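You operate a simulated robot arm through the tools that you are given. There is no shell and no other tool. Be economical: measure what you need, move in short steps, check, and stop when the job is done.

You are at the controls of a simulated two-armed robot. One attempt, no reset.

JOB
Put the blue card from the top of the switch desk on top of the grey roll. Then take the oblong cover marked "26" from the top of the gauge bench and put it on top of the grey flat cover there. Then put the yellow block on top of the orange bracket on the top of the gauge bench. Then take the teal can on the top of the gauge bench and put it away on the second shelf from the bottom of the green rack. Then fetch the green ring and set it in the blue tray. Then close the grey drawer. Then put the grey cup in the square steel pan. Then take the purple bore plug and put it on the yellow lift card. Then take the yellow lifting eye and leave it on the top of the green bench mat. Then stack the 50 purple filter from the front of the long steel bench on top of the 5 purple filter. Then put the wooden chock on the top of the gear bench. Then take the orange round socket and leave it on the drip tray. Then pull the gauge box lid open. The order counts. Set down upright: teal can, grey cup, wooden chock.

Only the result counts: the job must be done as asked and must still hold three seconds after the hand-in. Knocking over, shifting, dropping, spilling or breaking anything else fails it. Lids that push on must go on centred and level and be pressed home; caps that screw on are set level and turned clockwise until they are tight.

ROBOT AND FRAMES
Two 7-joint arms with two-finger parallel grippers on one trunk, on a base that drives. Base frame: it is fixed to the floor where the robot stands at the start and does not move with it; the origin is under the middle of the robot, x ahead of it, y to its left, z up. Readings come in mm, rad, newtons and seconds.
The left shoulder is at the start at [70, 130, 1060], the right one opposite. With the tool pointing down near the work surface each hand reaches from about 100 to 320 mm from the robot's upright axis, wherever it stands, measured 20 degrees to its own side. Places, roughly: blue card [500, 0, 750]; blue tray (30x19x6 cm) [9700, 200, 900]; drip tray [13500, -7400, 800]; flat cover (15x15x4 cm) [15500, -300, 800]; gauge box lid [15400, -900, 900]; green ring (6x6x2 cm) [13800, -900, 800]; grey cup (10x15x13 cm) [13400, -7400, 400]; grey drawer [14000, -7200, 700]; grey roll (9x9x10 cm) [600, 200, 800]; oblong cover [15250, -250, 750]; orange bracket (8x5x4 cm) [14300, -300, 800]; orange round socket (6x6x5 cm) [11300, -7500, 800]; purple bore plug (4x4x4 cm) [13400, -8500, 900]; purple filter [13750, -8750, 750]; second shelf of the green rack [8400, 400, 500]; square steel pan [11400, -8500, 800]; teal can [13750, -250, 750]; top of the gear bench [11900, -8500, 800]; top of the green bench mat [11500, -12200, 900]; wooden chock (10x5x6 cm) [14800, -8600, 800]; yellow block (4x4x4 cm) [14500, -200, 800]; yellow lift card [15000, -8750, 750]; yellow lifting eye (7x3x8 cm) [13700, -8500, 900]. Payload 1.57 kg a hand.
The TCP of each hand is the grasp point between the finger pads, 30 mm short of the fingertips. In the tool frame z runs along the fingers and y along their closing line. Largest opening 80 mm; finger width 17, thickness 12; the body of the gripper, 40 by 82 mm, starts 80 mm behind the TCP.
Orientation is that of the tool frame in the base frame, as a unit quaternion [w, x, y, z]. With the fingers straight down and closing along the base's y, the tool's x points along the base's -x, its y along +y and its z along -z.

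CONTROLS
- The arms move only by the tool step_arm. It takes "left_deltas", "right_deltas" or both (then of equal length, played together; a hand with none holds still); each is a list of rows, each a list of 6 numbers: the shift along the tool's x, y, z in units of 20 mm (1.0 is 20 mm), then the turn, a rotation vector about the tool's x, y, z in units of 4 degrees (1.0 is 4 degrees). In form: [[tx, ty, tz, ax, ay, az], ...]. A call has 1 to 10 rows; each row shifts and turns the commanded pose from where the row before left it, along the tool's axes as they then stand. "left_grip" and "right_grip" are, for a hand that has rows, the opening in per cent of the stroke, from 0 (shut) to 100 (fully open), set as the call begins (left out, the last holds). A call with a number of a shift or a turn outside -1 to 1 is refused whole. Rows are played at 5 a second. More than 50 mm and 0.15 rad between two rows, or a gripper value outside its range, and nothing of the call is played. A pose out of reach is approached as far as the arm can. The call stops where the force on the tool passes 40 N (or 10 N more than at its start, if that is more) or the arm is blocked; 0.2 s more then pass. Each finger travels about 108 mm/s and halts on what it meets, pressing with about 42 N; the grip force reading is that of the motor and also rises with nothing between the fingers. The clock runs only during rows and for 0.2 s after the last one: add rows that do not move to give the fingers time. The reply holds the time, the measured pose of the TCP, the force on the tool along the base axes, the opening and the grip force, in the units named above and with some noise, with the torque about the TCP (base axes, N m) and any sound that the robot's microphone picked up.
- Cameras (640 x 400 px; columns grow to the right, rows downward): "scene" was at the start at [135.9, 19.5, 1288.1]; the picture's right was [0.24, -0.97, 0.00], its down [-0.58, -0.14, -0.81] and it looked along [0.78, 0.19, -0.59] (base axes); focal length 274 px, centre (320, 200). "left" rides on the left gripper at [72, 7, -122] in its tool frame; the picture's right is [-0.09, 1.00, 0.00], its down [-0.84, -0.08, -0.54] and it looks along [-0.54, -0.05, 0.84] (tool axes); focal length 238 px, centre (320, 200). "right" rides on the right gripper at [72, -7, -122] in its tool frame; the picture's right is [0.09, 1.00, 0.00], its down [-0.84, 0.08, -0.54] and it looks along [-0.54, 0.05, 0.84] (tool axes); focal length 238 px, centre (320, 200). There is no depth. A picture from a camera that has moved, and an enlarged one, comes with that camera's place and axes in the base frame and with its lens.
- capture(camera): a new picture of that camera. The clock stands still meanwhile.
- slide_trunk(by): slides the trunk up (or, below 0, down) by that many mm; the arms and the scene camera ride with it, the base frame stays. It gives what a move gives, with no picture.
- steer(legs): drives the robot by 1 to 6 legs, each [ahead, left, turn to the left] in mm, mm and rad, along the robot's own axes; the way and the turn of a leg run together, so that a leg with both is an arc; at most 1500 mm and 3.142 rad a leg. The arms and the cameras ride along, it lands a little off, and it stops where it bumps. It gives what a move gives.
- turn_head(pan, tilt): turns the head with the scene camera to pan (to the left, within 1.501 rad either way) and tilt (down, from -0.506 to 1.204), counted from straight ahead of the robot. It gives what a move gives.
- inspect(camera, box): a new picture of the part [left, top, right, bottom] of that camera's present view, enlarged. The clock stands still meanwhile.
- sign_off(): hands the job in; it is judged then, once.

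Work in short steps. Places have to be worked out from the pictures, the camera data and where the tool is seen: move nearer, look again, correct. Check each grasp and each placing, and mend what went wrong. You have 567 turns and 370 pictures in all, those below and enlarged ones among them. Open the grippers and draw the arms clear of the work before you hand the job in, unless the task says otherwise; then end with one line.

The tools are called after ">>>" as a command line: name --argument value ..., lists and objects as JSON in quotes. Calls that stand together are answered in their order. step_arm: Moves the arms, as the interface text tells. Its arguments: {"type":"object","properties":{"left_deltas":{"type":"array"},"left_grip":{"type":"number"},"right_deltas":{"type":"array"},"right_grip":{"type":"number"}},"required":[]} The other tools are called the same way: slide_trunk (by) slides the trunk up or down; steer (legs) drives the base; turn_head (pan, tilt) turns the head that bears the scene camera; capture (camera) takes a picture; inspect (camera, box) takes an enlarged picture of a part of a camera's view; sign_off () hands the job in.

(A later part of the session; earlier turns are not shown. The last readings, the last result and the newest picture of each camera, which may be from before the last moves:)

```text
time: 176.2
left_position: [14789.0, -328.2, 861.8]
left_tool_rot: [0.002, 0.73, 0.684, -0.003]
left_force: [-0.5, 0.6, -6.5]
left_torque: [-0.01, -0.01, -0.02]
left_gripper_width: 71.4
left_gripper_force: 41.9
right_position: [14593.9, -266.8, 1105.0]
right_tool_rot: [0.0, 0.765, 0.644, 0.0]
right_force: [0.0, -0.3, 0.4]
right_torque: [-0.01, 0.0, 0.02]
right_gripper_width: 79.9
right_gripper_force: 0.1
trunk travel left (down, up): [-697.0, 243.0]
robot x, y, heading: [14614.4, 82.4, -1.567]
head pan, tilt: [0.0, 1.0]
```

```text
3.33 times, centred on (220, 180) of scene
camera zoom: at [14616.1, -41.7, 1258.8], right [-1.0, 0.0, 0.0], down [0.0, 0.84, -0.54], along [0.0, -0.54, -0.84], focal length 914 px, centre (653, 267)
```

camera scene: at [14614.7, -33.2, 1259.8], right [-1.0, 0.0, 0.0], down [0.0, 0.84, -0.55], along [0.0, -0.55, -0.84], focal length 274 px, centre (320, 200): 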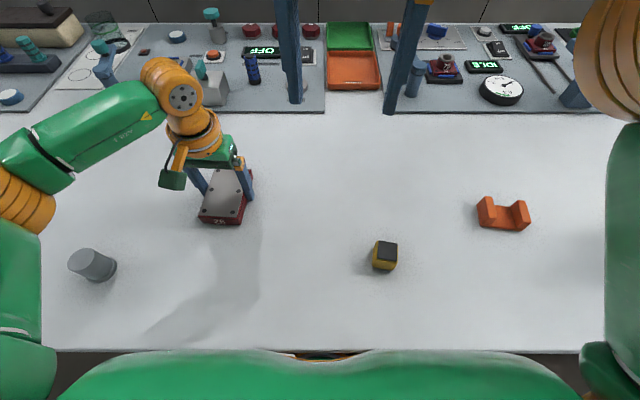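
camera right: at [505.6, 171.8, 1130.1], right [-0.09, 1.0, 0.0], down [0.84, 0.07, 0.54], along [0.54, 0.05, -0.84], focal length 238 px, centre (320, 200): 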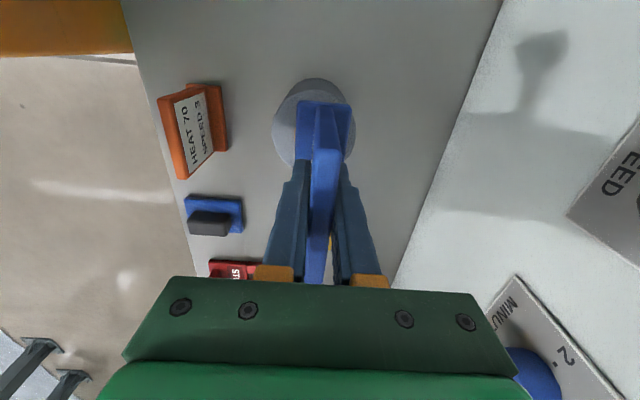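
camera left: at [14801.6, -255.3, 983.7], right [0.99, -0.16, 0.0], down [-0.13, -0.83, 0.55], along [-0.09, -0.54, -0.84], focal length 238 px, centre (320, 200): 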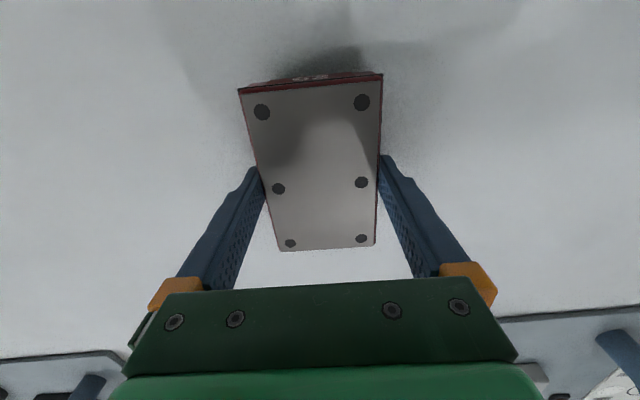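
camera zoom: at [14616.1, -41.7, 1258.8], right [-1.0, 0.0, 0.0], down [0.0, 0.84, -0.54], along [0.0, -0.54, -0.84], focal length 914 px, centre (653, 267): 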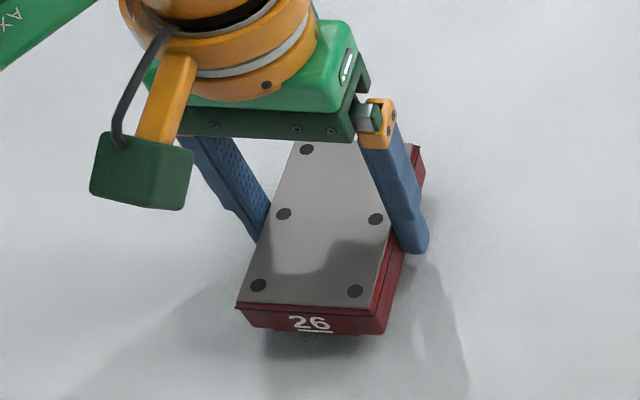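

It's lifted now (−6.5 N). Raise slowly further.

>>> step_arm --left_deltas '[[0, 0, -0.4, 0, 0, 0], [0, 0, -0.4, 0, 0, 0], [0, 0, -0.4, 0, 0, 0], [0, 0, -0.4, 0, 0, 0], [0, 0, -0.4, 0, 0, 0], [0, 0, -0.4, 0, 0, 0], [0, 0, -0.4, 0, 0, 0], [0, 0, -0.4, 0, 0, 0], [0, 0, -0.4, 0, 0, 0], [0, 0, -0.4, 0, 0, 0]]'

>>> capture --camera "left"

```text
time: 178.4
left_position: [14790.3, -326.9, 941.2]
left_tool_rot: [0.003, 0.73, 0.683, -0.003]
left_force: [0.3, -0.1, -6.0]
left_torque: [0.04, -0.01, 0.0]
left_gripper_width: 71.5
left_gripper_force: 41.6
right_position: [14594.4, -268.2, 1105.4]
right_tool_rot: [0.001, 0.765, 0.644, 0.001]
right_force: [-0.3, 0.7, -0.2]
right_torque: [-0.01, -0.01, -0.01]
right_gripper_width: 80.0
right_gripper_force: 0.0
trunk travel left (down, up): [-697.0, 243.0]
robot x, y, heading: [14613.8, 83.9, -1.57]
head pan, tilt: [0.0, 1.0]
```

```text
317 pictures are left
camera left: at [14803.3, -253.7, 1061.9], right [0.99, -0.16, 0.0], down [-0.13, -0.83, 0.55], along [-0.09, -0.54, -0.84], focal length 238 px, centre (320, 200)
```

left: 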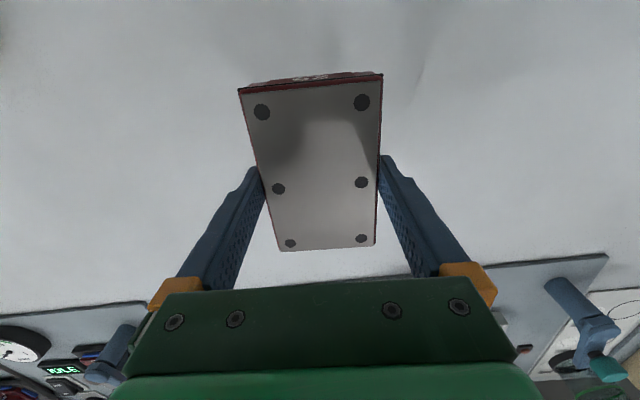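

Secure. Strafe to the flat cover (≈[15528,−256]).

>>> steer --legs '[[0, 720, 0]]'

>>> capture --camera "scene"

>>> capture --camera "left"

```text
time: 182.4
left_position: [15535.3, -322.8, 940.2]
left_tool_rot: [0.002, 0.728, 0.685, -0.003]
left_force: [-1.1, 0.4, -6.0]
left_torque: [-0.03, 0.01, 0.01]
left_gripper_width: 71.3
left_gripper_force: 42.1
right_position: [15339.9, -263.9, 1104.3]
right_tool_rot: [0.0, 0.764, 0.645, 0.001]
right_force: [0.0, -0.5, -0.6]
right_torque: [-0.02, 0.02, 0.01]
right_gripper_width: 80.2
right_gripper_force: 0.0
trunk travel left (down, up): [-697.0, 243.0]
robot x, y, heading: [15355.3, 83.0, -1.569]
head pan, tilt: [0.0, 1.0]
```

```text
316 pictures are left
camera scene: at [15360.2, -37.8, 1258.8], right [-1.0, -0.01, 0.0], down [-0.01, 0.84, -0.54], along [0.0, -0.54, -0.84], focal length 274 px, centre (320, 200)
```

scene: 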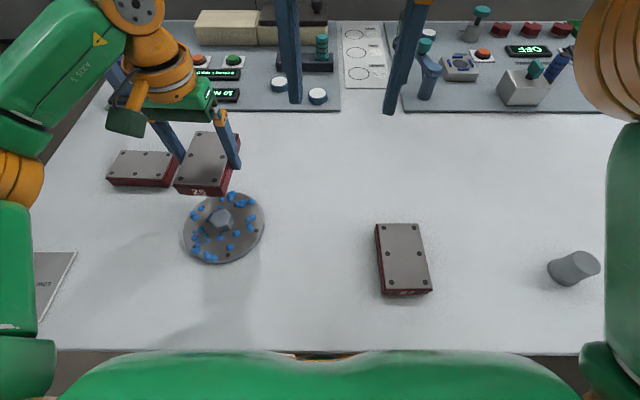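

```text
315 pictures are left
camera left: at [15548.5, -248.9, 1061.8], right [0.99, -0.15, 0.0], down [-0.13, -0.83, 0.55], along [-0.08, -0.54, -0.84], focal length 238 px, centre (320, 200)
```

left: 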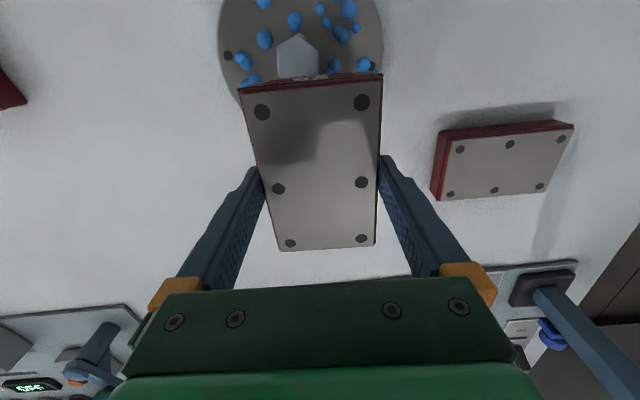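

Disc centre ≈[15529,−256]. Move the cover over it.

>>> step_arm --left_deltas '[[0.8, -0.14, 0, 0, 0, 0], [0.8, -0.14, 0, 0, 0, 0], [0.8, -0.14, 0, 0, 0, 0], [0.8, -0.13, 0, 0, 0, 0], [0, 0, 0, 0, 0, 0]]'

>>> capture --camera "scene"

>>> capture --camera "left"

```text
time: 183.6
left_position: [15529.4, -256.7, 939.8]
left_tool_rot: [0.003, 0.729, 0.685, -0.003]
left_force: [-0.6, -0.1, -6.9]
left_torque: [-0.03, -0.03, 0.01]
left_gripper_width: 71.2
left_gripper_force: 42.0
right_position: [15339.8, -263.1, 1104.4]
right_tool_rot: [0.001, 0.763, 0.646, 0.0]
right_force: [-0.3, -0.4, -0.2]
right_torque: [0.02, 0.0, 0.0]
right_gripper_width: 79.9
right_gripper_force: 0.1
trunk travel left (down, up): [-697.0, 243.0]
robot x, y, heading: [15359.3, 82.2, -1.569]
head pan, tilt: [0.0, 1.0]
```

```text
314 pictures are left
camera scene: at [15360.7, -37.8, 1258.8], right [-1.0, -0.01, 0.0], down [-0.01, 0.84, -0.54], along [0.0, -0.54, -0.84], focal length 274 px, centre (320, 200)
```

scene: 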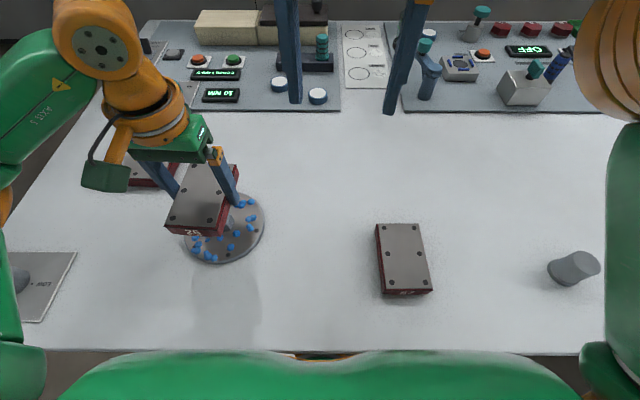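

```text
313 pictures are left
camera left: at [15541.3, -183.6, 1061.0], right [0.99, -0.15, 0.0], down [-0.13, -0.83, 0.55], along [-0.08, -0.54, -0.84], focal length 238 px, centre (320, 200)
```

left: 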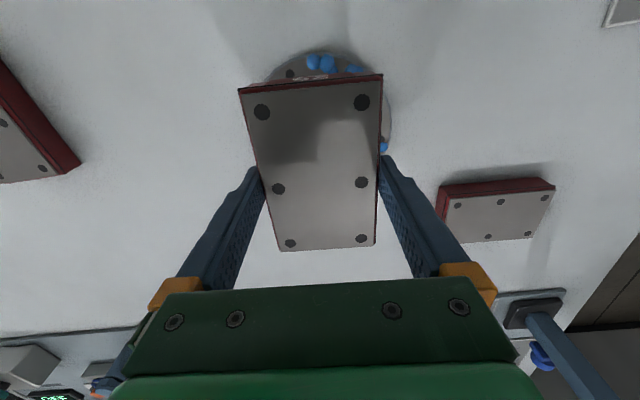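

Well centred. Lower to z≈900, then gently.

>>> step_arm --left_deltas '[[-0.12, -0.1, 0.7, 0, 0, 0], [0, 0, 0.6, 0, 0, 0], [0, 0, 0.5, 0, 0, 0], [0, 0, 0.1, 0, 0, 0], [0, 0, 0.1, 0, 0, 0], [0, 0, 0, 0, 0, 0]]'

>>> inspect --camera "scene" --box '[130, 140, 290, 280]'

```text
time: 185.0
left_position: [15526.8, -260.2, 898.7]
left_tool_rot: [0.001, 0.728, 0.685, -0.004]
left_force: [0.0, 0.3, -5.9]
left_torque: [-0.01, 0.01, 0.01]
left_gripper_width: 71.6
left_gripper_force: 42.0
right_position: [15340.0, -263.6, 1105.5]
right_tool_rot: [0.001, 0.764, 0.646, 0.001]
right_force: [0.6, -0.2, 0.0]
right_torque: [0.01, 0.01, 0.02]
right_gripper_width: 79.7
right_gripper_force: 0.0
trunk travel left (down, up): [-697.0, 243.0]
robot x, y, heading: [15356.6, 84.5, -1.562]
head pan, tilt: [0.0, 1.0]
```

```text
2.86 times, centred on (210, 210) of scene
camera zoom: at [15360.8, -37.5, 1258.9], right [-1.0, -0.01, 0.0], down [-0.01, 0.84, -0.54], along [0.0, -0.54, -0.84], focal length 784 px, centre (634, 171)
```

zoom: 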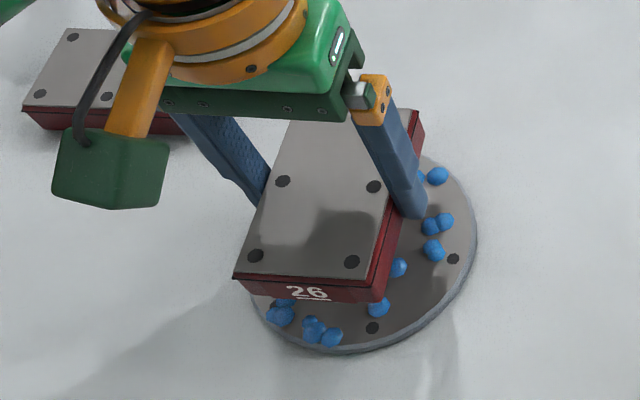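

Gentle contact search.

>>> step_arm --left_deltas '[[0, 0, 0.15, 0, 0, 0], [0, 0, 0.1, 0, 0, 0], [0, 0, 0, 0, 0, 0]]'

>>> step_arm --left_deltas '[[0, 0, 0.1, 0, 0, 0], [0, 0, 0.1, 0, 0, 0], [0, 0, 0, 0, 0, 0]]'

```text
time: 185.8
left_position: [15526.9, -259.8, 894.9]
left_tool_rot: [0.003, 0.728, 0.685, -0.003]
left_force: [0.8, 0.6, -6.1]
left_torque: [-0.02, 0.03, 0.02]
left_gripper_width: 71.4
left_gripper_force: 42.0
right_position: [15340.6, -264.4, 1105.9]
right_tool_rot: [0.001, 0.763, 0.646, 0.0]
right_force: [-0.1, -0.1, 0.6]
right_torque: [0.0, -0.02, 0.02]
right_gripper_width: 80.2
right_gripper_force: 0.0
trunk travel left (down, up): [-697.0, 243.0]
robot x, y, heading: [15359.3, 84.6, -1.569]
head pan, tilt: [0.0, 1.0]
```

```text
time: 186.6
left_position: [15527.4, -259.4, 890.5]
left_tool_rot: [0.002, 0.729, 0.685, -0.003]
left_force: [0.4, 0.6, -6.3]
left_torque: [-0.02, 0.0, -0.01]
left_gripper_width: 71.3
left_gripper_force: 42.1
right_position: [15340.4, -264.2, 1105.1]
right_tool_rot: [0.0, 0.764, 0.645, 0.0]
right_force: [-0.7, 1.1, -0.1]
right_torque: [0.01, -0.03, 0.03]
right_gripper_width: 79.8
right_gripper_force: 0.0
trunk travel left (down, up): [-697.0, 243.0]
robot x, y, heading: [15359.8, 83.5, -1.563]
head pan, tilt: [0.0, 1.0]
```

>>> step_arm --left_deltas '[[0, 0, 0.1, 0, 0, 0], [0, 0, 0.1, 0, 0, 0], [0, 0, 0, 0, 0, 0]]'

>>> step_arm --left_deltas '[[0, 0, 0.1, 0, 0, 0], [0, 0, 0.1, 0, 0, 0], [0, 0, 0, 0, 0, 0]]'

```text
time: 187.4
left_position: [15527.1, -258.6, 887.0]
left_tool_rot: [0.001, 0.728, 0.685, -0.003]
left_force: [-0.8, -0.6, -6.2]
left_torque: [-0.05, 0.03, 0.01]
left_gripper_width: 71.7
left_gripper_force: 42.1
right_position: [15341.1, -263.5, 1106.3]
right_tool_rot: [0.0, 0.763, 0.646, 0.0]
right_force: [-0.3, 0.0, -0.7]
right_torque: [0.01, -0.03, -0.02]
right_gripper_width: 79.9
right_gripper_force: 0.1
trunk travel left (down, up): [-697.0, 243.0]
robot x, y, heading: [15358.8, 85.2, -1.563]
head pan, tilt: [0.0, 1.0]
```

```text
time: 188.2
left_position: [15527.1, -258.5, 883.5]
left_tool_rot: [0.001, 0.728, 0.685, -0.003]
left_force: [1.0, -0.5, -5.7]
left_torque: [-0.02, 0.02, -0.01]
left_gripper_width: 71.5
left_gripper_force: 42.0
right_position: [15340.4, -263.6, 1105.4]
right_tool_rot: [0.001, 0.764, 0.645, 0.0]
right_force: [0.0, -0.4, 0.3]
right_torque: [0.0, 0.01, 0.02]
right_gripper_width: 79.9
right_gripper_force: 0.1
trunk travel left (down, up): [-697.0, 243.0]
robot x, y, heading: [15360.7, 85.8, -1.567]
head pan, tilt: [0.0, 1.0]
```

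>>> step_arm --left_deltas '[[0, 0, 0.1, 0, 0, 0], [0, 0, 0.1, 0, 0, 0], [0, 0, 0, 0, 0, 0]]'

>>> step_arm --left_deltas '[[0, 0, 0.1, 0, 0, 0], [0, 0, 0.1, 0, 0, 0], [0, 0, 0, 0, 0, 0]]'

>>> inspect --camera "scene" --box '[130, 140, 290, 280]'

```text
time: 189.0
left_position: [15526.7, -256.9, 880.6]
left_tool_rot: [0.003, 0.728, 0.685, -0.004]
left_force: [4.8, -7.8, 26.1]
left_torque: [-0.21, -0.12, -0.01]
left_gripper_width: 72.0
left_gripper_force: 42.3
right_position: [15339.6, -261.2, 1105.7]
right_tool_rot: [0.002, 0.764, 0.646, 0.001]
right_force: [0.2, -0.5, 0.5]
right_torque: [0.03, -0.03, 0.01]
right_gripper_width: 79.9
right_gripper_force: 0.0
trunk travel left (down, up): [-697.0, 243.0]
robot x, y, heading: [15354.2, 85.2, -1.56]
head pan, tilt: [0.0, 1.0]
```

```text
time: 189.8
left_position: [15525.4, -256.6, 878.1]
left_tool_rot: [0.004, 0.728, 0.685, -0.004]
left_force: [2.1, -4.0, 27.4]
left_torque: [0.05, -0.02, -0.02]
left_gripper_width: 71.5
left_gripper_force: 41.7
right_position: [15338.8, -261.6, 1107.1]
right_tool_rot: [0.002, 0.764, 0.645, 0.0]
right_force: [-0.3, -0.3, 0.3]
right_torque: [0.0, 0.02, -0.01]
right_gripper_width: 80.1
right_gripper_force: 0.0
trunk travel left (down, up): [-697.0, 243.0]
robot x, y, heading: [15359.1, 81.3, -1.565]
head pan, tilt: [0.0, 1.0]
```

```text
2.86 times, centred on (210, 210) of scene
camera zoom: at [15358.7, -32.9, 1259.4], right [-1.0, -0.01, 0.0], down [-0.01, 0.84, -0.54], along [0.01, -0.54, -0.84], focal length 784 px, centre (634, 171)
```

zoom: 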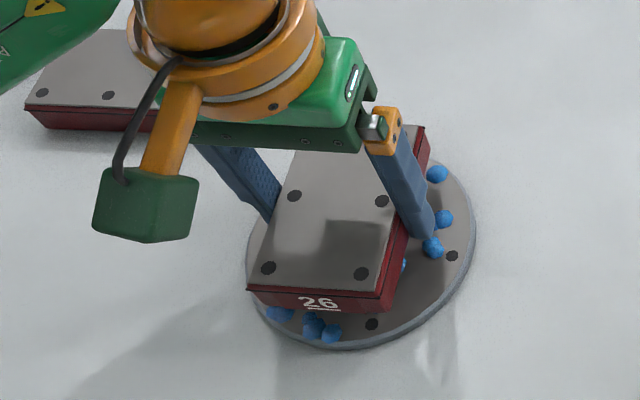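

Contact on the boss. Ease the pressure, then open and rise straight up.

>>> step_arm --left_deltas '[[0, 0, -0.15, 0, 0, 0], [0, 0, 0, 0, 0, 0]]'

>>> step_arm --left_deltas '[[0, 0, 0, 0, 0, 0], [0, 0, 0, 0, 0, 0], [0, 0, 0, 0, 0, 0]]' --left_grip 100

>>> inspect --camera "left" --box '[200, 40, 440, 260]'

```text
time: 190.4
left_position: [15528.4, -258.4, 877.6]
left_tool_rot: [0.002, 0.729, 0.685, -0.002]
left_force: [-0.1, -0.4, -6.1]
left_torque: [0.02, 0.0, 0.0]
left_gripper_width: 71.4
left_gripper_force: 41.9
right_position: [15341.4, -263.4, 1105.6]
right_tool_rot: [0.0, 0.763, 0.646, 0.0]
right_force: [-0.8, 0.2, 0.2]
right_torque: [0.04, -0.03, 0.0]
right_gripper_width: 79.9
right_gripper_force: 0.0
trunk travel left (down, up): [-697.0, 243.0]
robot x, y, heading: [15360.0, 87.6, -1.56]
head pan, tilt: [0.0, 1.0]
```

```text
time: 191.2
left_position: [15527.9, -259.1, 879.4]
left_tool_rot: [0.004, 0.728, 0.685, -0.003]
left_force: [0.4, 1.0, 0.2]
left_torque: [0.0, 0.02, -0.01]
left_gripper_width: 79.7
left_gripper_force: 0.1
right_position: [15340.5, -263.1, 1104.8]
right_tool_rot: [0.0, 0.764, 0.646, 0.001]
right_force: [0.4, -0.5, 0.0]
right_torque: [0.02, 0.02, -0.01]
right_gripper_width: 80.0
right_gripper_force: 0.0
trunk travel left (down, up): [-697.0, 243.0]
robot x, y, heading: [15360.5, 86.8, -1.566]
head pan, tilt: [0.0, 1.0]
```

```text
1.82 times, centred on (320, 150) of left
camera zoom: at [15540.2, -185.8, 999.8], right [0.99, -0.15, 0.0], down [-0.13, -0.83, 0.55], along [-0.08, -0.54, -0.84], focal length 433 px, centre (320, 291)
```

zoom: 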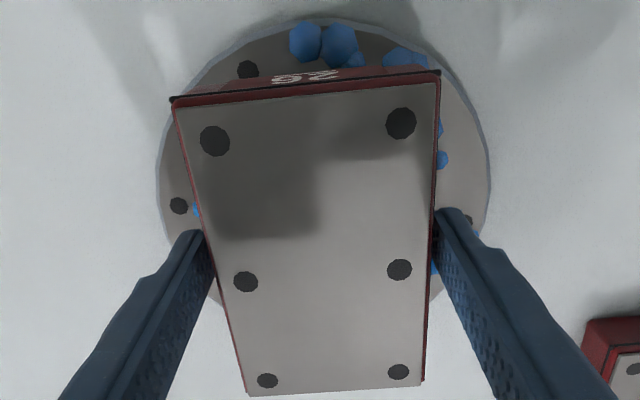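

Released. Rise straight up slowly and check.

>>> step_arm --left_deltas '[[0, 0, -0.3, 0, 0, 0], [0, 0, -0.4, 0, 0, 0], [0, 0, -0.5, 0, 0, 0], [0, 0, -1, 0, 0, 0], [0, 0, -1, 0, 0, 0], [0, 0, -1, 0, 0, 0], [0, 0, -1, 0, 0, 0], [0, 0, -1, 0, 0, 0]]'

>>> capture --camera "left"

>>> inspect --camera "scene" --box '[130, 140, 290, 280]'

```text
time: 193.0
left_position: [15527.0, -257.5, 1003.0]
left_tool_rot: [0.002, 0.729, 0.685, -0.003]
left_force: [-0.8, -0.5, -0.5]
left_torque: [-0.01, 0.02, -0.03]
left_gripper_width: 80.1
left_gripper_force: 0.0
right_position: [15338.4, -262.3, 1105.4]
right_tool_rot: [0.001, 0.763, 0.646, 0.0]
right_force: [-0.2, 0.1, 0.0]
right_torque: [-0.01, 0.04, 0.0]
right_gripper_width: 80.0
right_gripper_force: 0.2
trunk travel left (down, up): [-697.0, 243.0]
robot x, y, heading: [15359.0, 82.8, -1.562]
head pan, tilt: [0.0, 1.0]
```

```text
309 pictures are left
camera left: at [15539.4, -184.8, 1123.8], right [0.99, -0.15, 0.0], down [-0.13, -0.83, 0.55], along [-0.08, -0.54, -0.84], focal length 238 px, centre (320, 200)
```

left: 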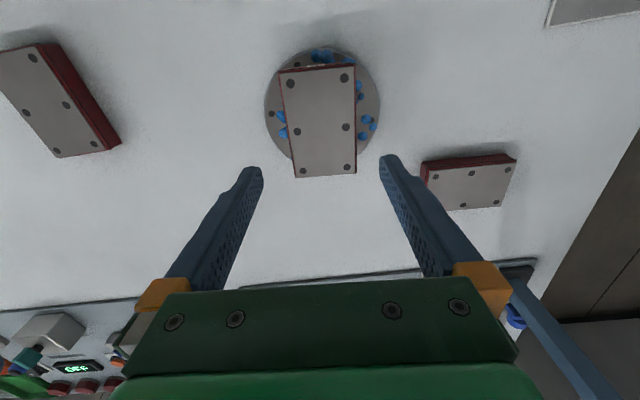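

```text
2.86 times, centred on (210, 210) of scene
camera zoom: at [15360.0, -35.9, 1259.0], right [-1.0, -0.01, 0.0], down [-0.01, 0.84, -0.54], along [0.0, -0.54, -0.84], focal length 784 px, centre (634, 171)
```

zoom: 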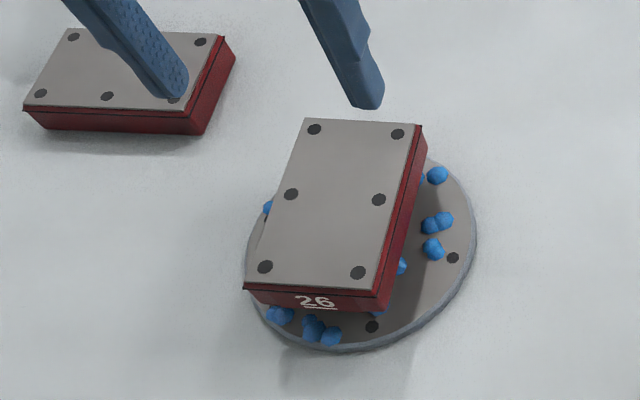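

The cover sits level on the flat cover. Next the yellow block: strafe back to x≈14330.

>>> steer --legs '[[0, -1030, 0]]'

>>> capture --camera "scene"

>>> capture --camera "left"

```text
time: 198.2
left_position: [14538.5, -260.0, 1002.2]
left_tool_rot: [0.002, 0.734, 0.68, -0.004]
left_force: [-0.5, -0.6, 0.1]
left_torque: [0.01, 0.02, 0.03]
left_gripper_width: 80.2
left_gripper_force: 0.1
right_position: [14351.1, -262.2, 1105.4]
right_tool_rot: [0.001, 0.769, 0.639, 0.0]
right_force: [0.0, -1.1, -0.6]
right_torque: [0.0, -0.02, -0.01]
right_gripper_width: 79.9
right_gripper_force: 0.2
trunk travel left (down, up): [-697.0, 243.0]
robot x, y, heading: [14373.3, 85.4, -1.581]
head pan, tilt: [0.0, 1.0]
```

```text
307 pictures are left
camera scene: at [14375.1, -36.0, 1259.0], right [-1.0, 0.01, 0.0], down [0.01, 0.84, -0.54], along [0.0, -0.54, -0.84], focal length 274 px, centre (320, 200)
```

scene: 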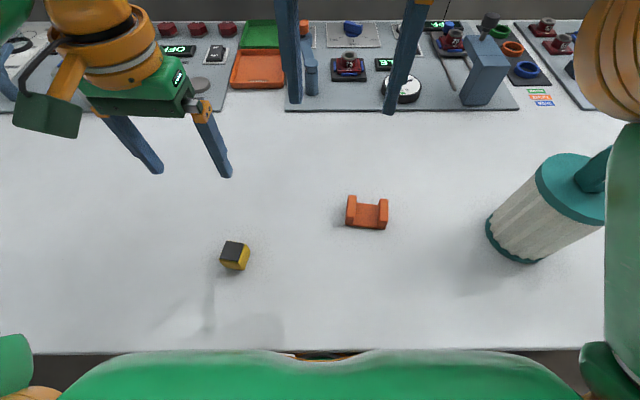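

```text
306 pictures are left
camera left: at [14552.1, -187.8, 1123.3], right [0.99, -0.17, 0.0], down [-0.14, -0.82, 0.55], along [-0.09, -0.54, -0.84], focal length 238 px, centre (320, 200)
```

left: 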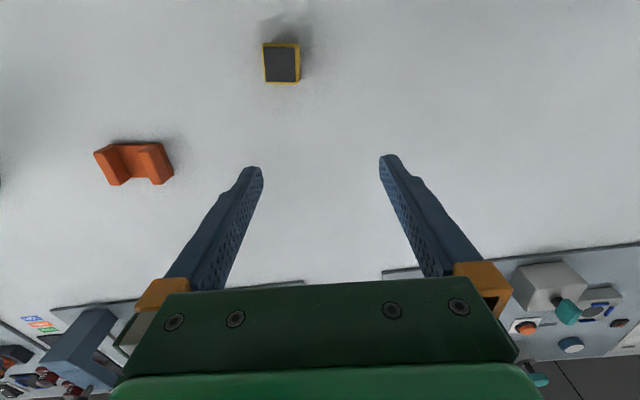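

Zoom on the bracket and block.

>>> inspect --camera "scene" --box '[330, 180, 410, 240]'

>>> inspect --camera "left" --box '[70, 20, 320, 200]'

```text
6.67 times, centred on (370, 210) of scene
camera zoom: at [14375.1, -36.0, 1259.0], right [-1.0, 0.01, 0.0], down [0.01, 0.84, -0.54], along [0.0, -0.54, -0.84], focal length 1828 px, centre (-13, 133)
```

zoom: 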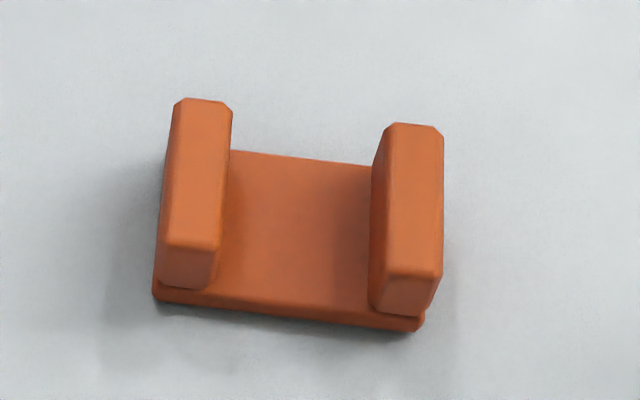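

```text
2.22 times, centred on (195, 110) of left
camera zoom: at [14552.1, -187.8, 1123.3], right [0.99, -0.17, 0.0], down [-0.14, -0.82, 0.55], along [-0.09, -0.54, -0.84], focal length 530 px, centre (598, 400)
```

zoom: 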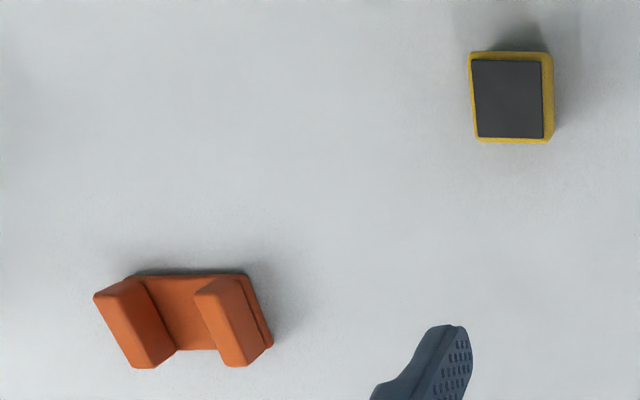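

The bracket is a U with a ~40 mm slot, yaw ≈−8.5°; block ≈37 mm with similar yaw at [14514,−197]. I turn the left hand ~94° so the fingers close along the bracket's short axis, moving over the block.

>>> step_arm --left_deltas '[[0.75, -0.36, 0, 0, 0, 0], [0.75, -0.36, 0, 0, 0, 0], [0.75, -0.37, 0, 0, 0, 0], [0.75, -0.37, 0, 0, 0, 0], [0, 0, 0, 0, 0, 1], [0, 0, 0, 0, 0, 1], [0, 0, 0, 0, 0, 1], [0, 0, 0, 0, 0, 1], [0, 0, 0, 0, 0, 1], [0, 0, 0, 0, 0, 1]]'

>>> step_arm --left_deltas '[[0, 0, 0, 0, 0, 1], [0, 0, 0, 0, 0, 1], [0, 0, 0, 0, 0, 1], [0, 0, 0, 0, 0, 1], [0, 0, 0, 0, 0, 1], [0, 0, 0, 0, 0, 1], [0, 0, 0, 0, 0, 1], [0, 0, 0, 0, 0, 1], [0, 0, 0, 0, 0, 1]]'

>>> step_arm --left_deltas '[[0, 0, 0, 0, 0, 1], [0, 0, 0, 0, 0, 1], [0, 0, 0, 0, 0, 1], [0, 0, 0, 0, 0, 1], [0, 0, 0, 0, 0, 1], [0, 0, 0, 0, 0, 1], [0, 0, 0, 0, 0, 1], [0, 0, 0, 0, 0, 1], [0, 0, 0, 0, 0, 0.5]]'

>>> capture --camera "left"

```text
time: 200.3
left_position: [14514.8, -198.3, 1002.0]
left_tool_rot: [0.003, 0.859, 0.511, -0.002]
left_force: [-0.5, 0.9, -0.3]
left_torque: [0.02, 0.0, 0.01]
left_gripper_width: 79.9
left_gripper_force: 0.1
right_position: [14350.1, -262.3, 1105.7]
right_tool_rot: [0.001, 0.769, 0.639, 0.001]
right_force: [0.8, -0.7, 0.4]
right_torque: [0.0, 0.03, 0.03]
right_gripper_width: 80.0
right_gripper_force: 0.1
trunk travel left (down, up): [-697.0, 243.0]
robot x, y, heading: [14375.0, 86.7, -1.577]
head pan, tilt: [0.0, 1.0]
```

```text
time: 202.3
left_position: [14513.3, -198.4, 1001.2]
left_tool_rot: [0.004, 0.975, 0.22, -0.001]
left_force: [-0.9, -0.3, 0.0]
left_torque: [-0.01, 0.0, -0.02]
left_gripper_width: 79.9
left_gripper_force: 0.0
right_position: [14351.2, -262.0, 1105.8]
right_tool_rot: [0.0, 0.769, 0.64, 0.0]
right_force: [-0.9, -0.5, -0.2]
right_torque: [0.0, 0.01, -0.02]
right_gripper_width: 80.2
right_gripper_force: 0.2
trunk travel left (down, up): [-697.0, 243.0]
robot x, y, heading: [14371.2, 87.1, -1.575]
head pan, tilt: [0.0, 1.0]
```

```text
time: 204.3
left_position: [14481.4, -148.1, 988.0]
left_tool_rot: [0.004, 0.997, -0.073, -0.001]
left_force: [0.5, -0.3, -0.6]
left_torque: [0.02, -0.01, 0.02]
left_gripper_width: 79.9
left_gripper_force: 0.1
left hand out of reach, approached as far as the arm can: row 3, 4, 5, 6, 7, 8, 9
right_position: [14351.2, -262.0, 1104.5]
right_tool_rot: [0.0, 0.769, 0.639, 0.0]
right_force: [0.9, 0.3, -0.1]
right_torque: [-0.01, -0.02, 0.01]
right_gripper_width: 79.8
right_gripper_force: 0.1
trunk travel left (down, up): [-697.0, 243.0]
robot x, y, heading: [14371.5, 81.9, -1.579]
head pan, tilt: [0.0, 1.0]
```

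```text
303 pictures are left
camera left: at [14551.9, -163.2, 1109.5], right [-0.24, -0.97, 0.01], down [-0.82, 0.2, 0.54], along [-0.53, 0.12, -0.84], focal length 238 px, centre (320, 200)
```

left: 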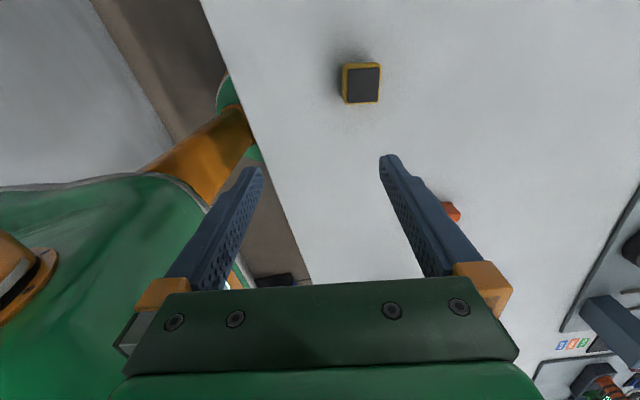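

The wrist runs out of reach this close to the body. Back the base up 110 mm and bring the hand forward.

>>> steer --legs '[[-110, 0, 0]]'

>>> step_arm --left_deltas '[[0, 1, 0, 0, 0, 0], [0, 1, 0, 0, 0, 0], [0, 1, 0, 0, 0, 0], [0, 1, 0, 0, 0, 0], [0, 1, 0, 0, 0, 0], [0, 0.5, 0, 0, 0, 0]]'

>>> capture --camera "left"

```text
time: 205.5
left_position: [14481.2, -41.5, 987.8]
left_tool_rot: [0.003, 0.997, -0.074, 0.0]
left_force: [-0.1, -0.7, 0.5]
left_torque: [0.03, 0.0, -0.03]
left_gripper_width: 79.8
left_gripper_force: 0.0
right_position: [14351.5, -155.8, 1106.0]
right_tool_rot: [0.0, 0.769, 0.639, 0.002]
right_force: [-0.5, -0.3, 0.2]
right_torque: [0.03, -0.01, -0.03]
right_gripper_width: 80.1
right_gripper_force: 0.0
trunk travel left (down, up): [-697.0, 243.0]
robot x, y, heading: [14375.0, 197.2, -1.585]
head pan, tilt: [0.0, 1.0]
```

```text
time: 206.9
left_position: [14440.9, -58.9, 973.7]
left_tool_rot: [0.005, 0.997, -0.072, 0.0]
left_force: [0.3, 0.3, 0.4]
left_torque: [0.0, -0.02, 0.02]
left_gripper_width: 79.9
left_gripper_force: 0.1
left hand out of reach, approached as far as the arm can: row 1, 2, 3, 4, 5, 6
right_position: [14351.1, -153.0, 1104.4]
right_tool_rot: [0.001, 0.769, 0.639, 0.001]
right_force: [0.9, -0.1, 0.5]
right_torque: [-0.02, 0.02, 0.03]
right_gripper_width: 79.8
right_gripper_force: 0.1
trunk travel left (down, up): [-697.0, 243.0]
robot x, y, heading: [14377.4, 191.8, -1.58]
head pan, tilt: [0.0, 1.0]
```

```text
302 pictures are left
camera left: at [14512.3, -74.1, 1096.2], right [-0.24, -0.97, 0.01], down [-0.82, 0.2, 0.54], along [-0.53, 0.12, -0.84], focal length 238 px, centre (320, 200)
```

left: 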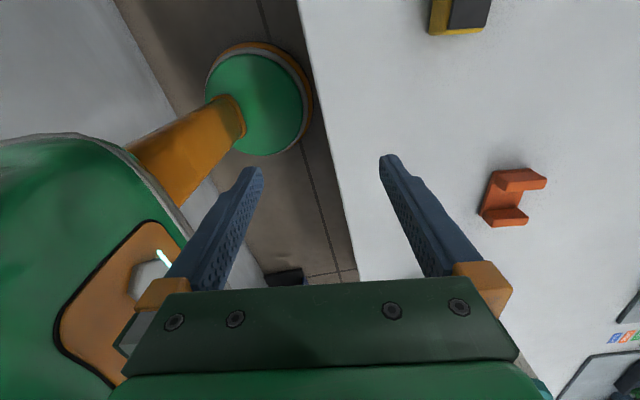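

That wrist direction is limited; rotate the other way (mirror image) instead.

>>> step_arm --left_deltas '[[0, 0, 0, 0, 0, -1], [0, 0, 0, 0, 0, -1], [0, 0, 0, 0, 0, -1], [0, 0, 0, 0, 0, -1], [0, 0, 0, 0, 0, -1], [0, 0, 0, 0, 0, -1], [0, 0, 0, 0, 0, -1], [0, 0, 0, 0, 0, -1], [0, 0, 0, 0, 0, -1], [0, 0, 0, 0, 0, -1]]'

>>> step_arm --left_deltas '[[0, 0, 0, 0, 0, -1], [0, 0, 0, 0, 0, -1], [0, 0, 0, 0, 0, -1], [0, 0, 0, 0, 0, -1], [0, 0, 0, 0, 0, -1], [0, 0, 0, 0, 0, -1], [0, 0, 0, 0, 0, -1], [0, 0, 0, 0, 0, -1], [0, 0, 0, 0, 0, -1], [0, 0, 0, 0, 0, -1]]'

>>> step_arm --left_deltas '[[0, 0, 0, 0, 0, -1], [0, 0, 0, 0, 0, -1], [0, 0, 0, 0, 0, -1], [0, 0, 0, 0, 0, -1], [0, 0, 0, 0, 0, -1], [0, 0, 0, 0, 0, -1], [0, 0, 0, 0, 0, -1], [0, 0, 0, 0, 0, -1], [0, 0, 0, 0, 0, -1], [0, 0, 0, 0, 0, -1]]'

>>> step_arm --left_deltas '[[0, 0, 0, 0, 0, -1], [0, 0, 0, 0, 0, -1], [0, 0, 0, 0, 0, -1], [0, 0, 0, 0, 0, -1], [0, 0, 0, 0, 0, -1], [0, 0, 0, 0, 0, -1], [0, 0, 0, 0, 0, -1], [0, 0, 0, 0, 0, -1], [0, 0, 0, 0, 0, -1], [0, 0, 0, 0, 0, -1]]'

>>> step_arm --left_deltas '[[0, 0, 0, 0, 0, -1], [0, 0, 0, 0, 0, -1], [0, 0, 0, 0, 0, -1], [0, 0, 0, 0, 0, -1], [0, 0, 0, 0, 0, -1]]'

>>> capture --camera "left"

```text
time: 209.1
left_position: [14441.0, -59.6, 976.8]
left_tool_rot: [0.005, 0.962, 0.274, -0.003]
left_force: [-0.1, -0.1, 0.5]
left_torque: [-0.02, -0.01, -0.01]
left_gripper_width: 80.1
left_gripper_force: 0.1
right_position: [14350.9, -153.2, 1106.0]
right_tool_rot: [0.0, 0.769, 0.639, 0.001]
right_force: [0.1, -0.1, 0.1]
right_torque: [0.01, -0.01, -0.01]
right_gripper_width: 79.7
right_gripper_force: 0.1
trunk travel left (down, up): [-697.0, 243.0]
robot x, y, heading: [14373.7, 197.5, -1.583]
head pan, tilt: [0.0, 1.0]
```

```text
time: 211.3
left_position: [14442.5, -59.2, 977.5]
left_tool_rot: [0.003, 0.811, 0.586, -0.003]
left_force: [0.3, -0.3, -0.1]
left_torque: [0.01, 0.0, -0.01]
left_gripper_width: 80.2
left_gripper_force: 0.0
right_position: [14351.2, -155.1, 1106.1]
right_tool_rot: [0.001, 0.769, 0.64, 0.0]
right_force: [0.3, -0.1, -1.0]
right_torque: [0.01, -0.01, -0.02]
right_gripper_width: 80.1
right_gripper_force: 0.0
trunk travel left (down, up): [-697.0, 243.0]
robot x, y, heading: [14373.0, 198.4, -1.578]
head pan, tilt: [0.0, 1.0]
```

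```text
time: 213.5
left_position: [14440.8, -60.1, 977.4]
left_tool_rot: [0.002, 0.561, 0.828, -0.005]
left_force: [-0.5, 0.4, 0.2]
left_torque: [0.02, 0.0, 0.02]
left_gripper_width: 80.1
left_gripper_force: 0.0
right_position: [14351.4, -153.7, 1106.0]
right_tool_rot: [0.001, 0.769, 0.64, 0.001]
right_force: [-0.5, 0.7, 0.0]
right_torque: [0.0, 0.03, -0.01]
right_gripper_width: 79.8
right_gripper_force: 0.1
trunk travel left (down, up): [-697.0, 243.0]
robot x, y, heading: [14375.0, 191.8, -1.583]
head pan, tilt: [0.0, 1.0]
```

```text
time: 215.7
left_position: [14441.7, -58.1, 976.3]
left_tool_rot: [0.001, 0.244, 0.97, -0.005]
left_force: [0.2, -0.1, 0.2]
left_torque: [0.01, -0.03, 0.0]
left_gripper_width: 80.0
left_gripper_force: 0.0
right_position: [14350.5, -153.8, 1106.1]
right_tool_rot: [0.001, 0.769, 0.64, 0.001]
right_force: [-0.3, -0.2, -0.1]
right_torque: [0.01, -0.02, 0.0]
right_gripper_width: 79.9
right_gripper_force: 0.1
trunk travel left (down, up): [-697.0, 243.0]
robot x, y, heading: [14378.9, 191.5, -1.577]
head pan, tilt: [0.0, 1.0]
```

```text
time: 216.9
left_position: [14440.5, -57.5, 976.7]
left_tool_rot: [-0.001, 0.072, 0.997, -0.004]
left_force: [-0.3, -0.7, 0.0]
left_torque: [0.02, 0.0, -0.02]
left_gripper_width: 79.6
left_gripper_force: 0.0
right_position: [14351.0, -154.0, 1105.4]
right_tool_rot: [0.0, 0.769, 0.64, 0.0]
right_force: [0.3, 0.7, 0.0]
right_torque: [0.0, 0.0, -0.03]
right_gripper_width: 80.1
right_gripper_force: 0.1
trunk travel left (down, up): [-697.0, 243.0]
robot x, y, heading: [14375.1, 198.4, -1.584]
head pan, tilt: [0.0, 1.0]
```

```text
301 pictures are left
camera left: at [14371.9, -40.7, 1098.0], right [0.24, 0.97, -0.01], down [0.82, -0.19, 0.54], along [0.53, -0.14, -0.84], focal length 238 px, centre (320, 200)
```

left: 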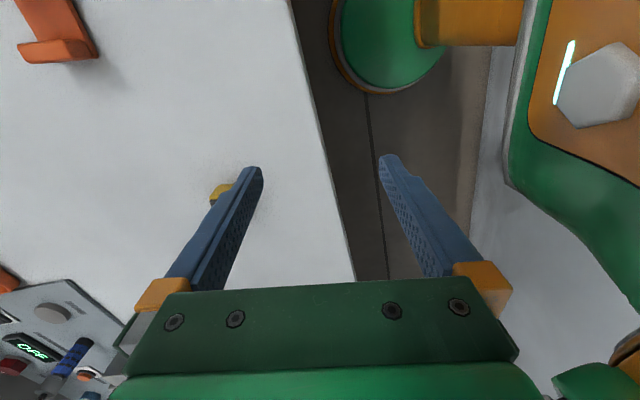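

Move over the block and look.

>>> step_arm --left_deltas '[[-0.66, -0.913, 0, 0, 0, 0], [-0.66, -0.913, 0, 0, 0, 0], [-0.66, -0.913, 0, 0, 0, 0], [-0.66, -0.913, 0, 0, 0, 0], [-0.66, -0.913, 0, 0, 0, 0], [-0.66, -0.913, 0, 0, 0, 0], [-0.66, -0.913, 0, 0, 0, 0], [0, 0, 0, 0, 0, 0]]'

>>> capture --camera "left"

```text
time: 218.4
left_position: [14500.9, -175.6, 977.1]
left_tool_rot: [0.001, 0.085, 0.996, -0.003]
left_force: [1.3, -0.1, -1.6]
left_torque: [0.02, -0.08, 0.07]
left_gripper_width: 80.0
left_gripper_force: 0.0
right_position: [14351.0, -157.5, 1104.1]
right_tool_rot: [0.006, 0.775, 0.632, -0.001]
right_force: [0.0, -0.2, 1.8]
right_torque: [0.02, -0.14, -0.02]
right_gripper_width: 79.4
right_gripper_force: 0.1
trunk travel left (down, up): [-697.0, 243.0]
robot x, y, heading: [14377.0, 192.5, -1.578]
head pan, tilt: [0.0, 1.0]
stopped in row 7 (right hand): the force on the tool passed its limit at 51 N (the readings are from after the stop); the commanded pose is now the measured one
```

```text
300 pictures are left
camera left: at [14432.5, -155.4, 1098.9], right [0.26, 0.97, -0.01], down [0.81, -0.21, 0.54], along [0.52, -0.14, -0.84], focal length 238 px, centre (320, 200)
```

left: 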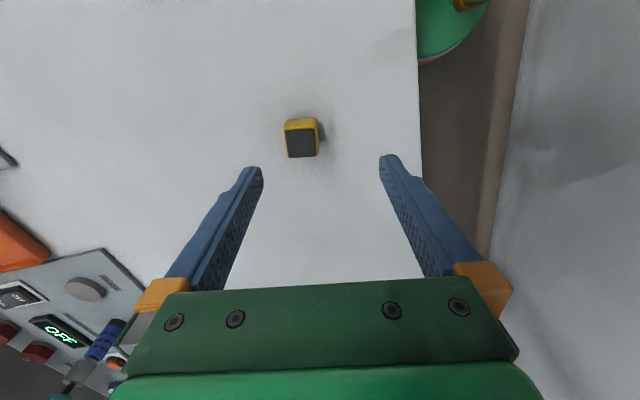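

The left wrist touched my own right hand. Move the right hand out and up.

>>> step_arm --right_deltas '[[0, -1, 0, 0, 0, 0], [0, -1, -1, 0, 0, 0], [0, -1, -1, 0, 0, 0], [0, -1, -1, 0, 0, 0], [0, -1, -1, 0, 0, 0], [1, -1, -1, 0, 0, 0], [1, 0, -1, 0, 0, 0]]'

>>> capture --camera "scene"

```text
time: 220.0
left_position: [14501.3, -175.4, 976.0]
left_tool_rot: [-0.001, 0.085, 0.996, -0.003]
left_force: [0.6, 0.6, 0.2]
left_torque: [0.02, 0.04, 0.01]
left_gripper_width: 80.1
left_gripper_force: 0.1
right_position: [14241.6, -92.5, 1168.5]
right_tool_rot: [0.008, 0.774, 0.633, -0.003]
right_force: [0.2, -0.2, 0.3]
right_torque: [0.02, -0.01, 0.0]
right_gripper_width: 79.9
right_gripper_force: 0.0
right hand out of reach, approached as far as the arm can: row 4, 5, 6, 7
trunk travel left (down, up): [-697.0, 243.0]
robot x, y, heading: [14372.3, 193.8, -1.578]
head pan, tilt: [0.0, 1.0]
```

```text
299 pictures are left
camera scene: at [14375.8, 72.4, 1259.0], right [-1.0, 0.01, 0.0], down [0.01, 0.84, -0.54], along [-0.01, -0.54, -0.84], focal length 274 px, centre (320, 200)
```

scene: 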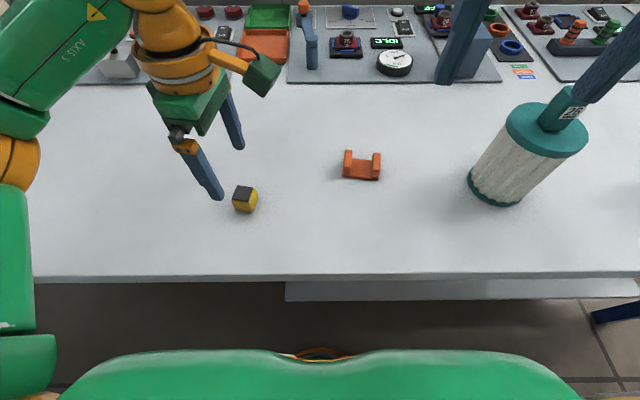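

Shift over the block and go to z≈915.

>>> step_arm --left_deltas '[[-0.3, -0.48, 0, 0, 0, 0], [-0.3, -0.48, 0, 0, 0, 0], [0, 0, 1, 0, 0, 0], [0, 0, 1, 0, 0, 0], [0, 0, 1, 0, 0, 0]]'

>>> capture --camera "left"

```text
time: 221.2
left_position: [14509.2, -198.0, 917.7]
left_tool_rot: [-0.001, 0.084, 0.996, -0.002]
left_force: [0.1, -0.4, 0.1]
left_torque: [-0.02, 0.01, 0.01]
left_gripper_width: 79.8
left_gripper_force: 0.0
right_position: [14241.6, -93.0, 1168.1]
right_tool_rot: [0.007, 0.774, 0.633, -0.002]
right_force: [0.1, -0.5, -0.3]
right_torque: [-0.03, -0.03, -0.01]
right_gripper_width: 79.9
right_gripper_force: 0.1
trunk travel left (down, up): [-697.0, 243.0]
robot x, y, heading: [14375.9, 195.0, -1.579]
head pan, tilt: [0.0, 1.0]
```

```text
298 pictures are left
camera left: at [14439.8, -178.3, 1038.7], right [0.26, 0.97, -0.01], down [0.81, -0.21, 0.54], along [0.52, -0.15, -0.84], focal length 238 px, centre (320, 200)
```

left: 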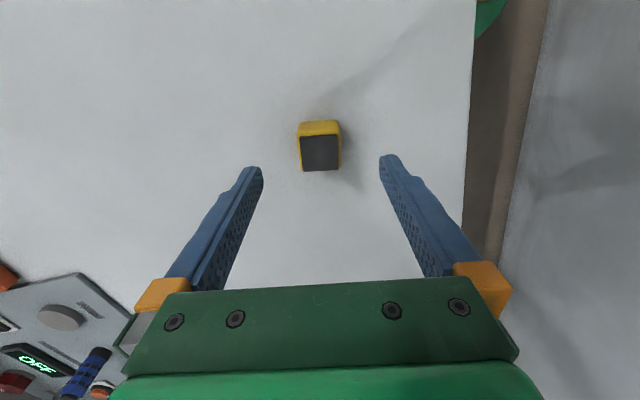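

Aligned. Descend to 860 and grip.

>>> step_arm --left_deltas '[[0, 0, 1, 0, 0, 0], [0, 0, 1, 0, 0, 0], [0, 0, 0.8, 0, 0, 0], [0, 0, 0, 0, 0, 0]]'

>>> step_arm --left_deltas '[[0, 0, 0, 0, 0, 0], [0, 0, 0, 0, 0, 0], [0, 0, 0, 0, 0, 0], [0, 0, 0, 0, 0, 0]]' --left_grip 0

>>> step_arm --left_deltas '[[0, 0, -0.4, 0, 0, 0], [0, 0, -0.6, 0, 0, 0], [0, 0, -1, 0, 0, 0], [0, 0, -1, 0, 0, 0], [0, 0, -1, 0, 0, 0]]'

>>> capture --camera "left"

```text
time: 222.2
left_position: [14510.4, -197.4, 861.3]
left_tool_rot: [-0.001, 0.085, 0.996, -0.003]
left_force: [0.4, 0.5, 0.1]
left_torque: [0.0, 0.0, -0.03]
left_gripper_width: 80.0
left_gripper_force: 0.1
right_position: [14242.4, -91.0, 1167.6]
right_tool_rot: [0.007, 0.774, 0.633, -0.002]
right_force: [1.3, 0.1, 0.0]
right_torque: [0.02, 0.0, -0.01]
right_gripper_width: 80.0
right_gripper_force: 0.0
trunk travel left (down, up): [-697.0, 243.0]
robot x, y, heading: [14376.2, 192.4, -1.582]
head pan, tilt: [0.0, 1.0]
```

```text
time: 223.2
left_position: [14510.0, -196.3, 861.7]
left_tool_rot: [0.0, 0.085, 0.996, -0.004]
left_force: [0.2, 0.7, 0.8]
left_torque: [0.01, -0.01, -0.01]
left_gripper_width: 35.0
left_gripper_force: 41.7
right_position: [14241.9, -91.4, 1168.4]
right_tool_rot: [0.007, 0.774, 0.633, -0.002]
right_force: [-0.2, 0.1, 0.1]
right_torque: [-0.02, -0.02, -0.01]
right_gripper_width: 80.3
right_gripper_force: 0.1
trunk travel left (down, up): [-697.0, 243.0]
robot x, y, heading: [14374.6, 195.5, -1.579]
head pan, tilt: [0.0, 1.0]
```

```text
time: 224.4
left_position: [14509.9, -198.2, 941.7]
left_tool_rot: [0.0, 0.085, 0.996, -0.004]
left_force: [0.1, -0.1, -0.5]
left_torque: [0.01, 0.01, -0.01]
left_gripper_width: 35.0
left_gripper_force: 42.5
right_position: [14241.3, -91.5, 1169.2]
right_tool_rot: [0.007, 0.775, 0.632, -0.002]
right_force: [1.3, 0.3, 0.2]
right_torque: [0.02, -0.01, 0.01]
right_gripper_width: 80.1
right_gripper_force: 0.1
trunk travel left (down, up): [-697.0, 243.0]
robot x, y, heading: [14377.6, 188.1, -1.579]
head pan, tilt: [0.0, 1.0]
```

```text
297 pictures are left
camera left: at [14441.2, -177.8, 1062.9], right [0.26, 0.97, -0.01], down [0.81, -0.21, 0.54], along [0.52, -0.15, -0.84], focal length 238 px, centre (320, 200)
```

left: 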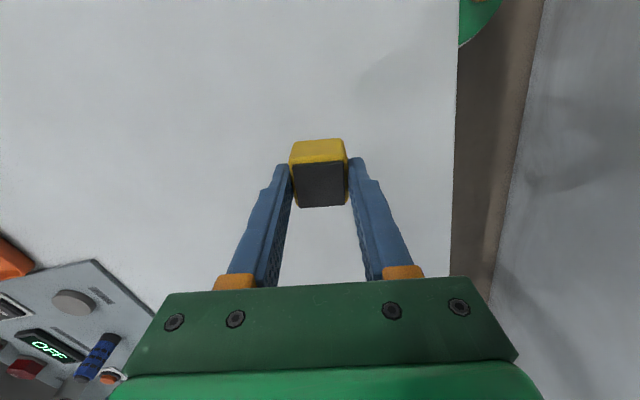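

Block held (35 mm). Move the base forward 100 and right 100 toward the bracket.

>>> steer --legs '[[100, -100, 0]]'

>>> capture --camera "scene"

>>> capture --camera "left"

```text
time: 225.7
left_position: [14412.1, -297.0, 941.6]
left_tool_rot: [-0.002, 0.081, 0.997, -0.003]
left_force: [0.0, 0.3, -0.5]
left_torque: [-0.01, 0.01, 0.02]
left_gripper_width: 34.8
left_gripper_force: 41.9
right_position: [14143.4, -192.5, 1168.0]
right_tool_rot: [0.008, 0.772, 0.635, -0.004]
right_force: [0.1, -0.4, 0.1]
right_torque: [-0.02, 0.0, 0.02]
right_gripper_width: 79.9
right_gripper_force: 0.1
trunk travel left (down, up): [-697.0, 243.0]
robot x, y, heading: [14276.4, 91.7, -1.573]
head pan, tilt: [0.0, 1.0]
```

```text
296 pictures are left
camera scene: at [14276.1, -27.2, 1259.1], right [-1.0, 0.0, 0.0], down [0.0, 0.84, -0.54], along [0.0, -0.54, -0.84], focal length 274 px, centre (320, 200)
```

scene: 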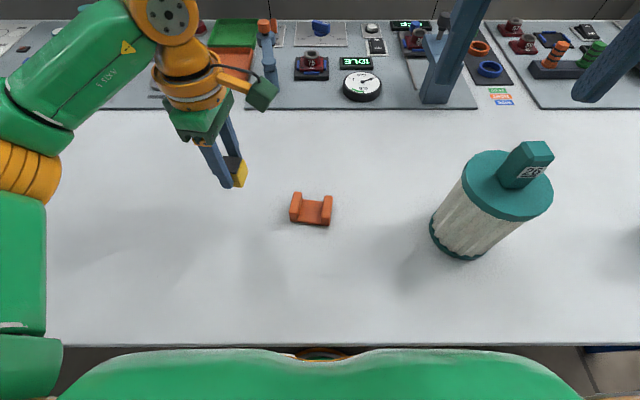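

```text
295 pictures are left
camera left: at [14343.2, -277.4, 1063.0], right [0.25, 0.97, -0.01], down [0.81, -0.21, 0.54], along [0.52, -0.14, -0.84], focal length 238 px, centre (320, 200)
```

left: 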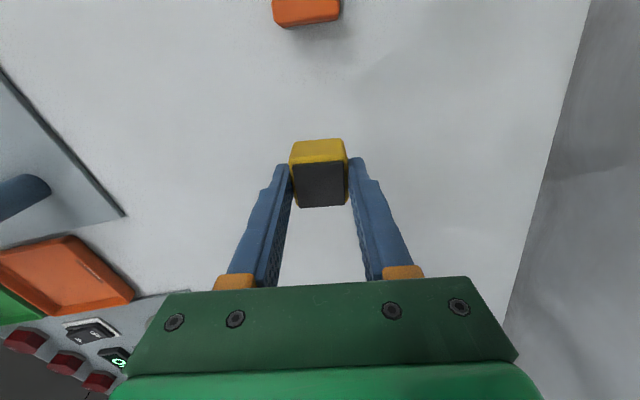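

Zoom on the bracket for its precise pose.

>>> inspect --camera "scene" --box '[270, 180, 350, 240]'

```text
6.67 times, centred on (310, 210) of scene
camera zoom: at [14276.1, -27.2, 1259.1], right [-1.0, 0.0, 0.0], down [0.0, 0.84, -0.54], along [0.0, -0.54, -0.84], focal length 1828 px, centre (387, 133)
```

zoom: 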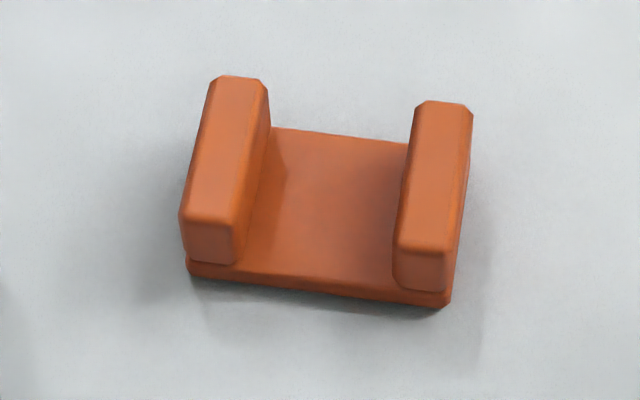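

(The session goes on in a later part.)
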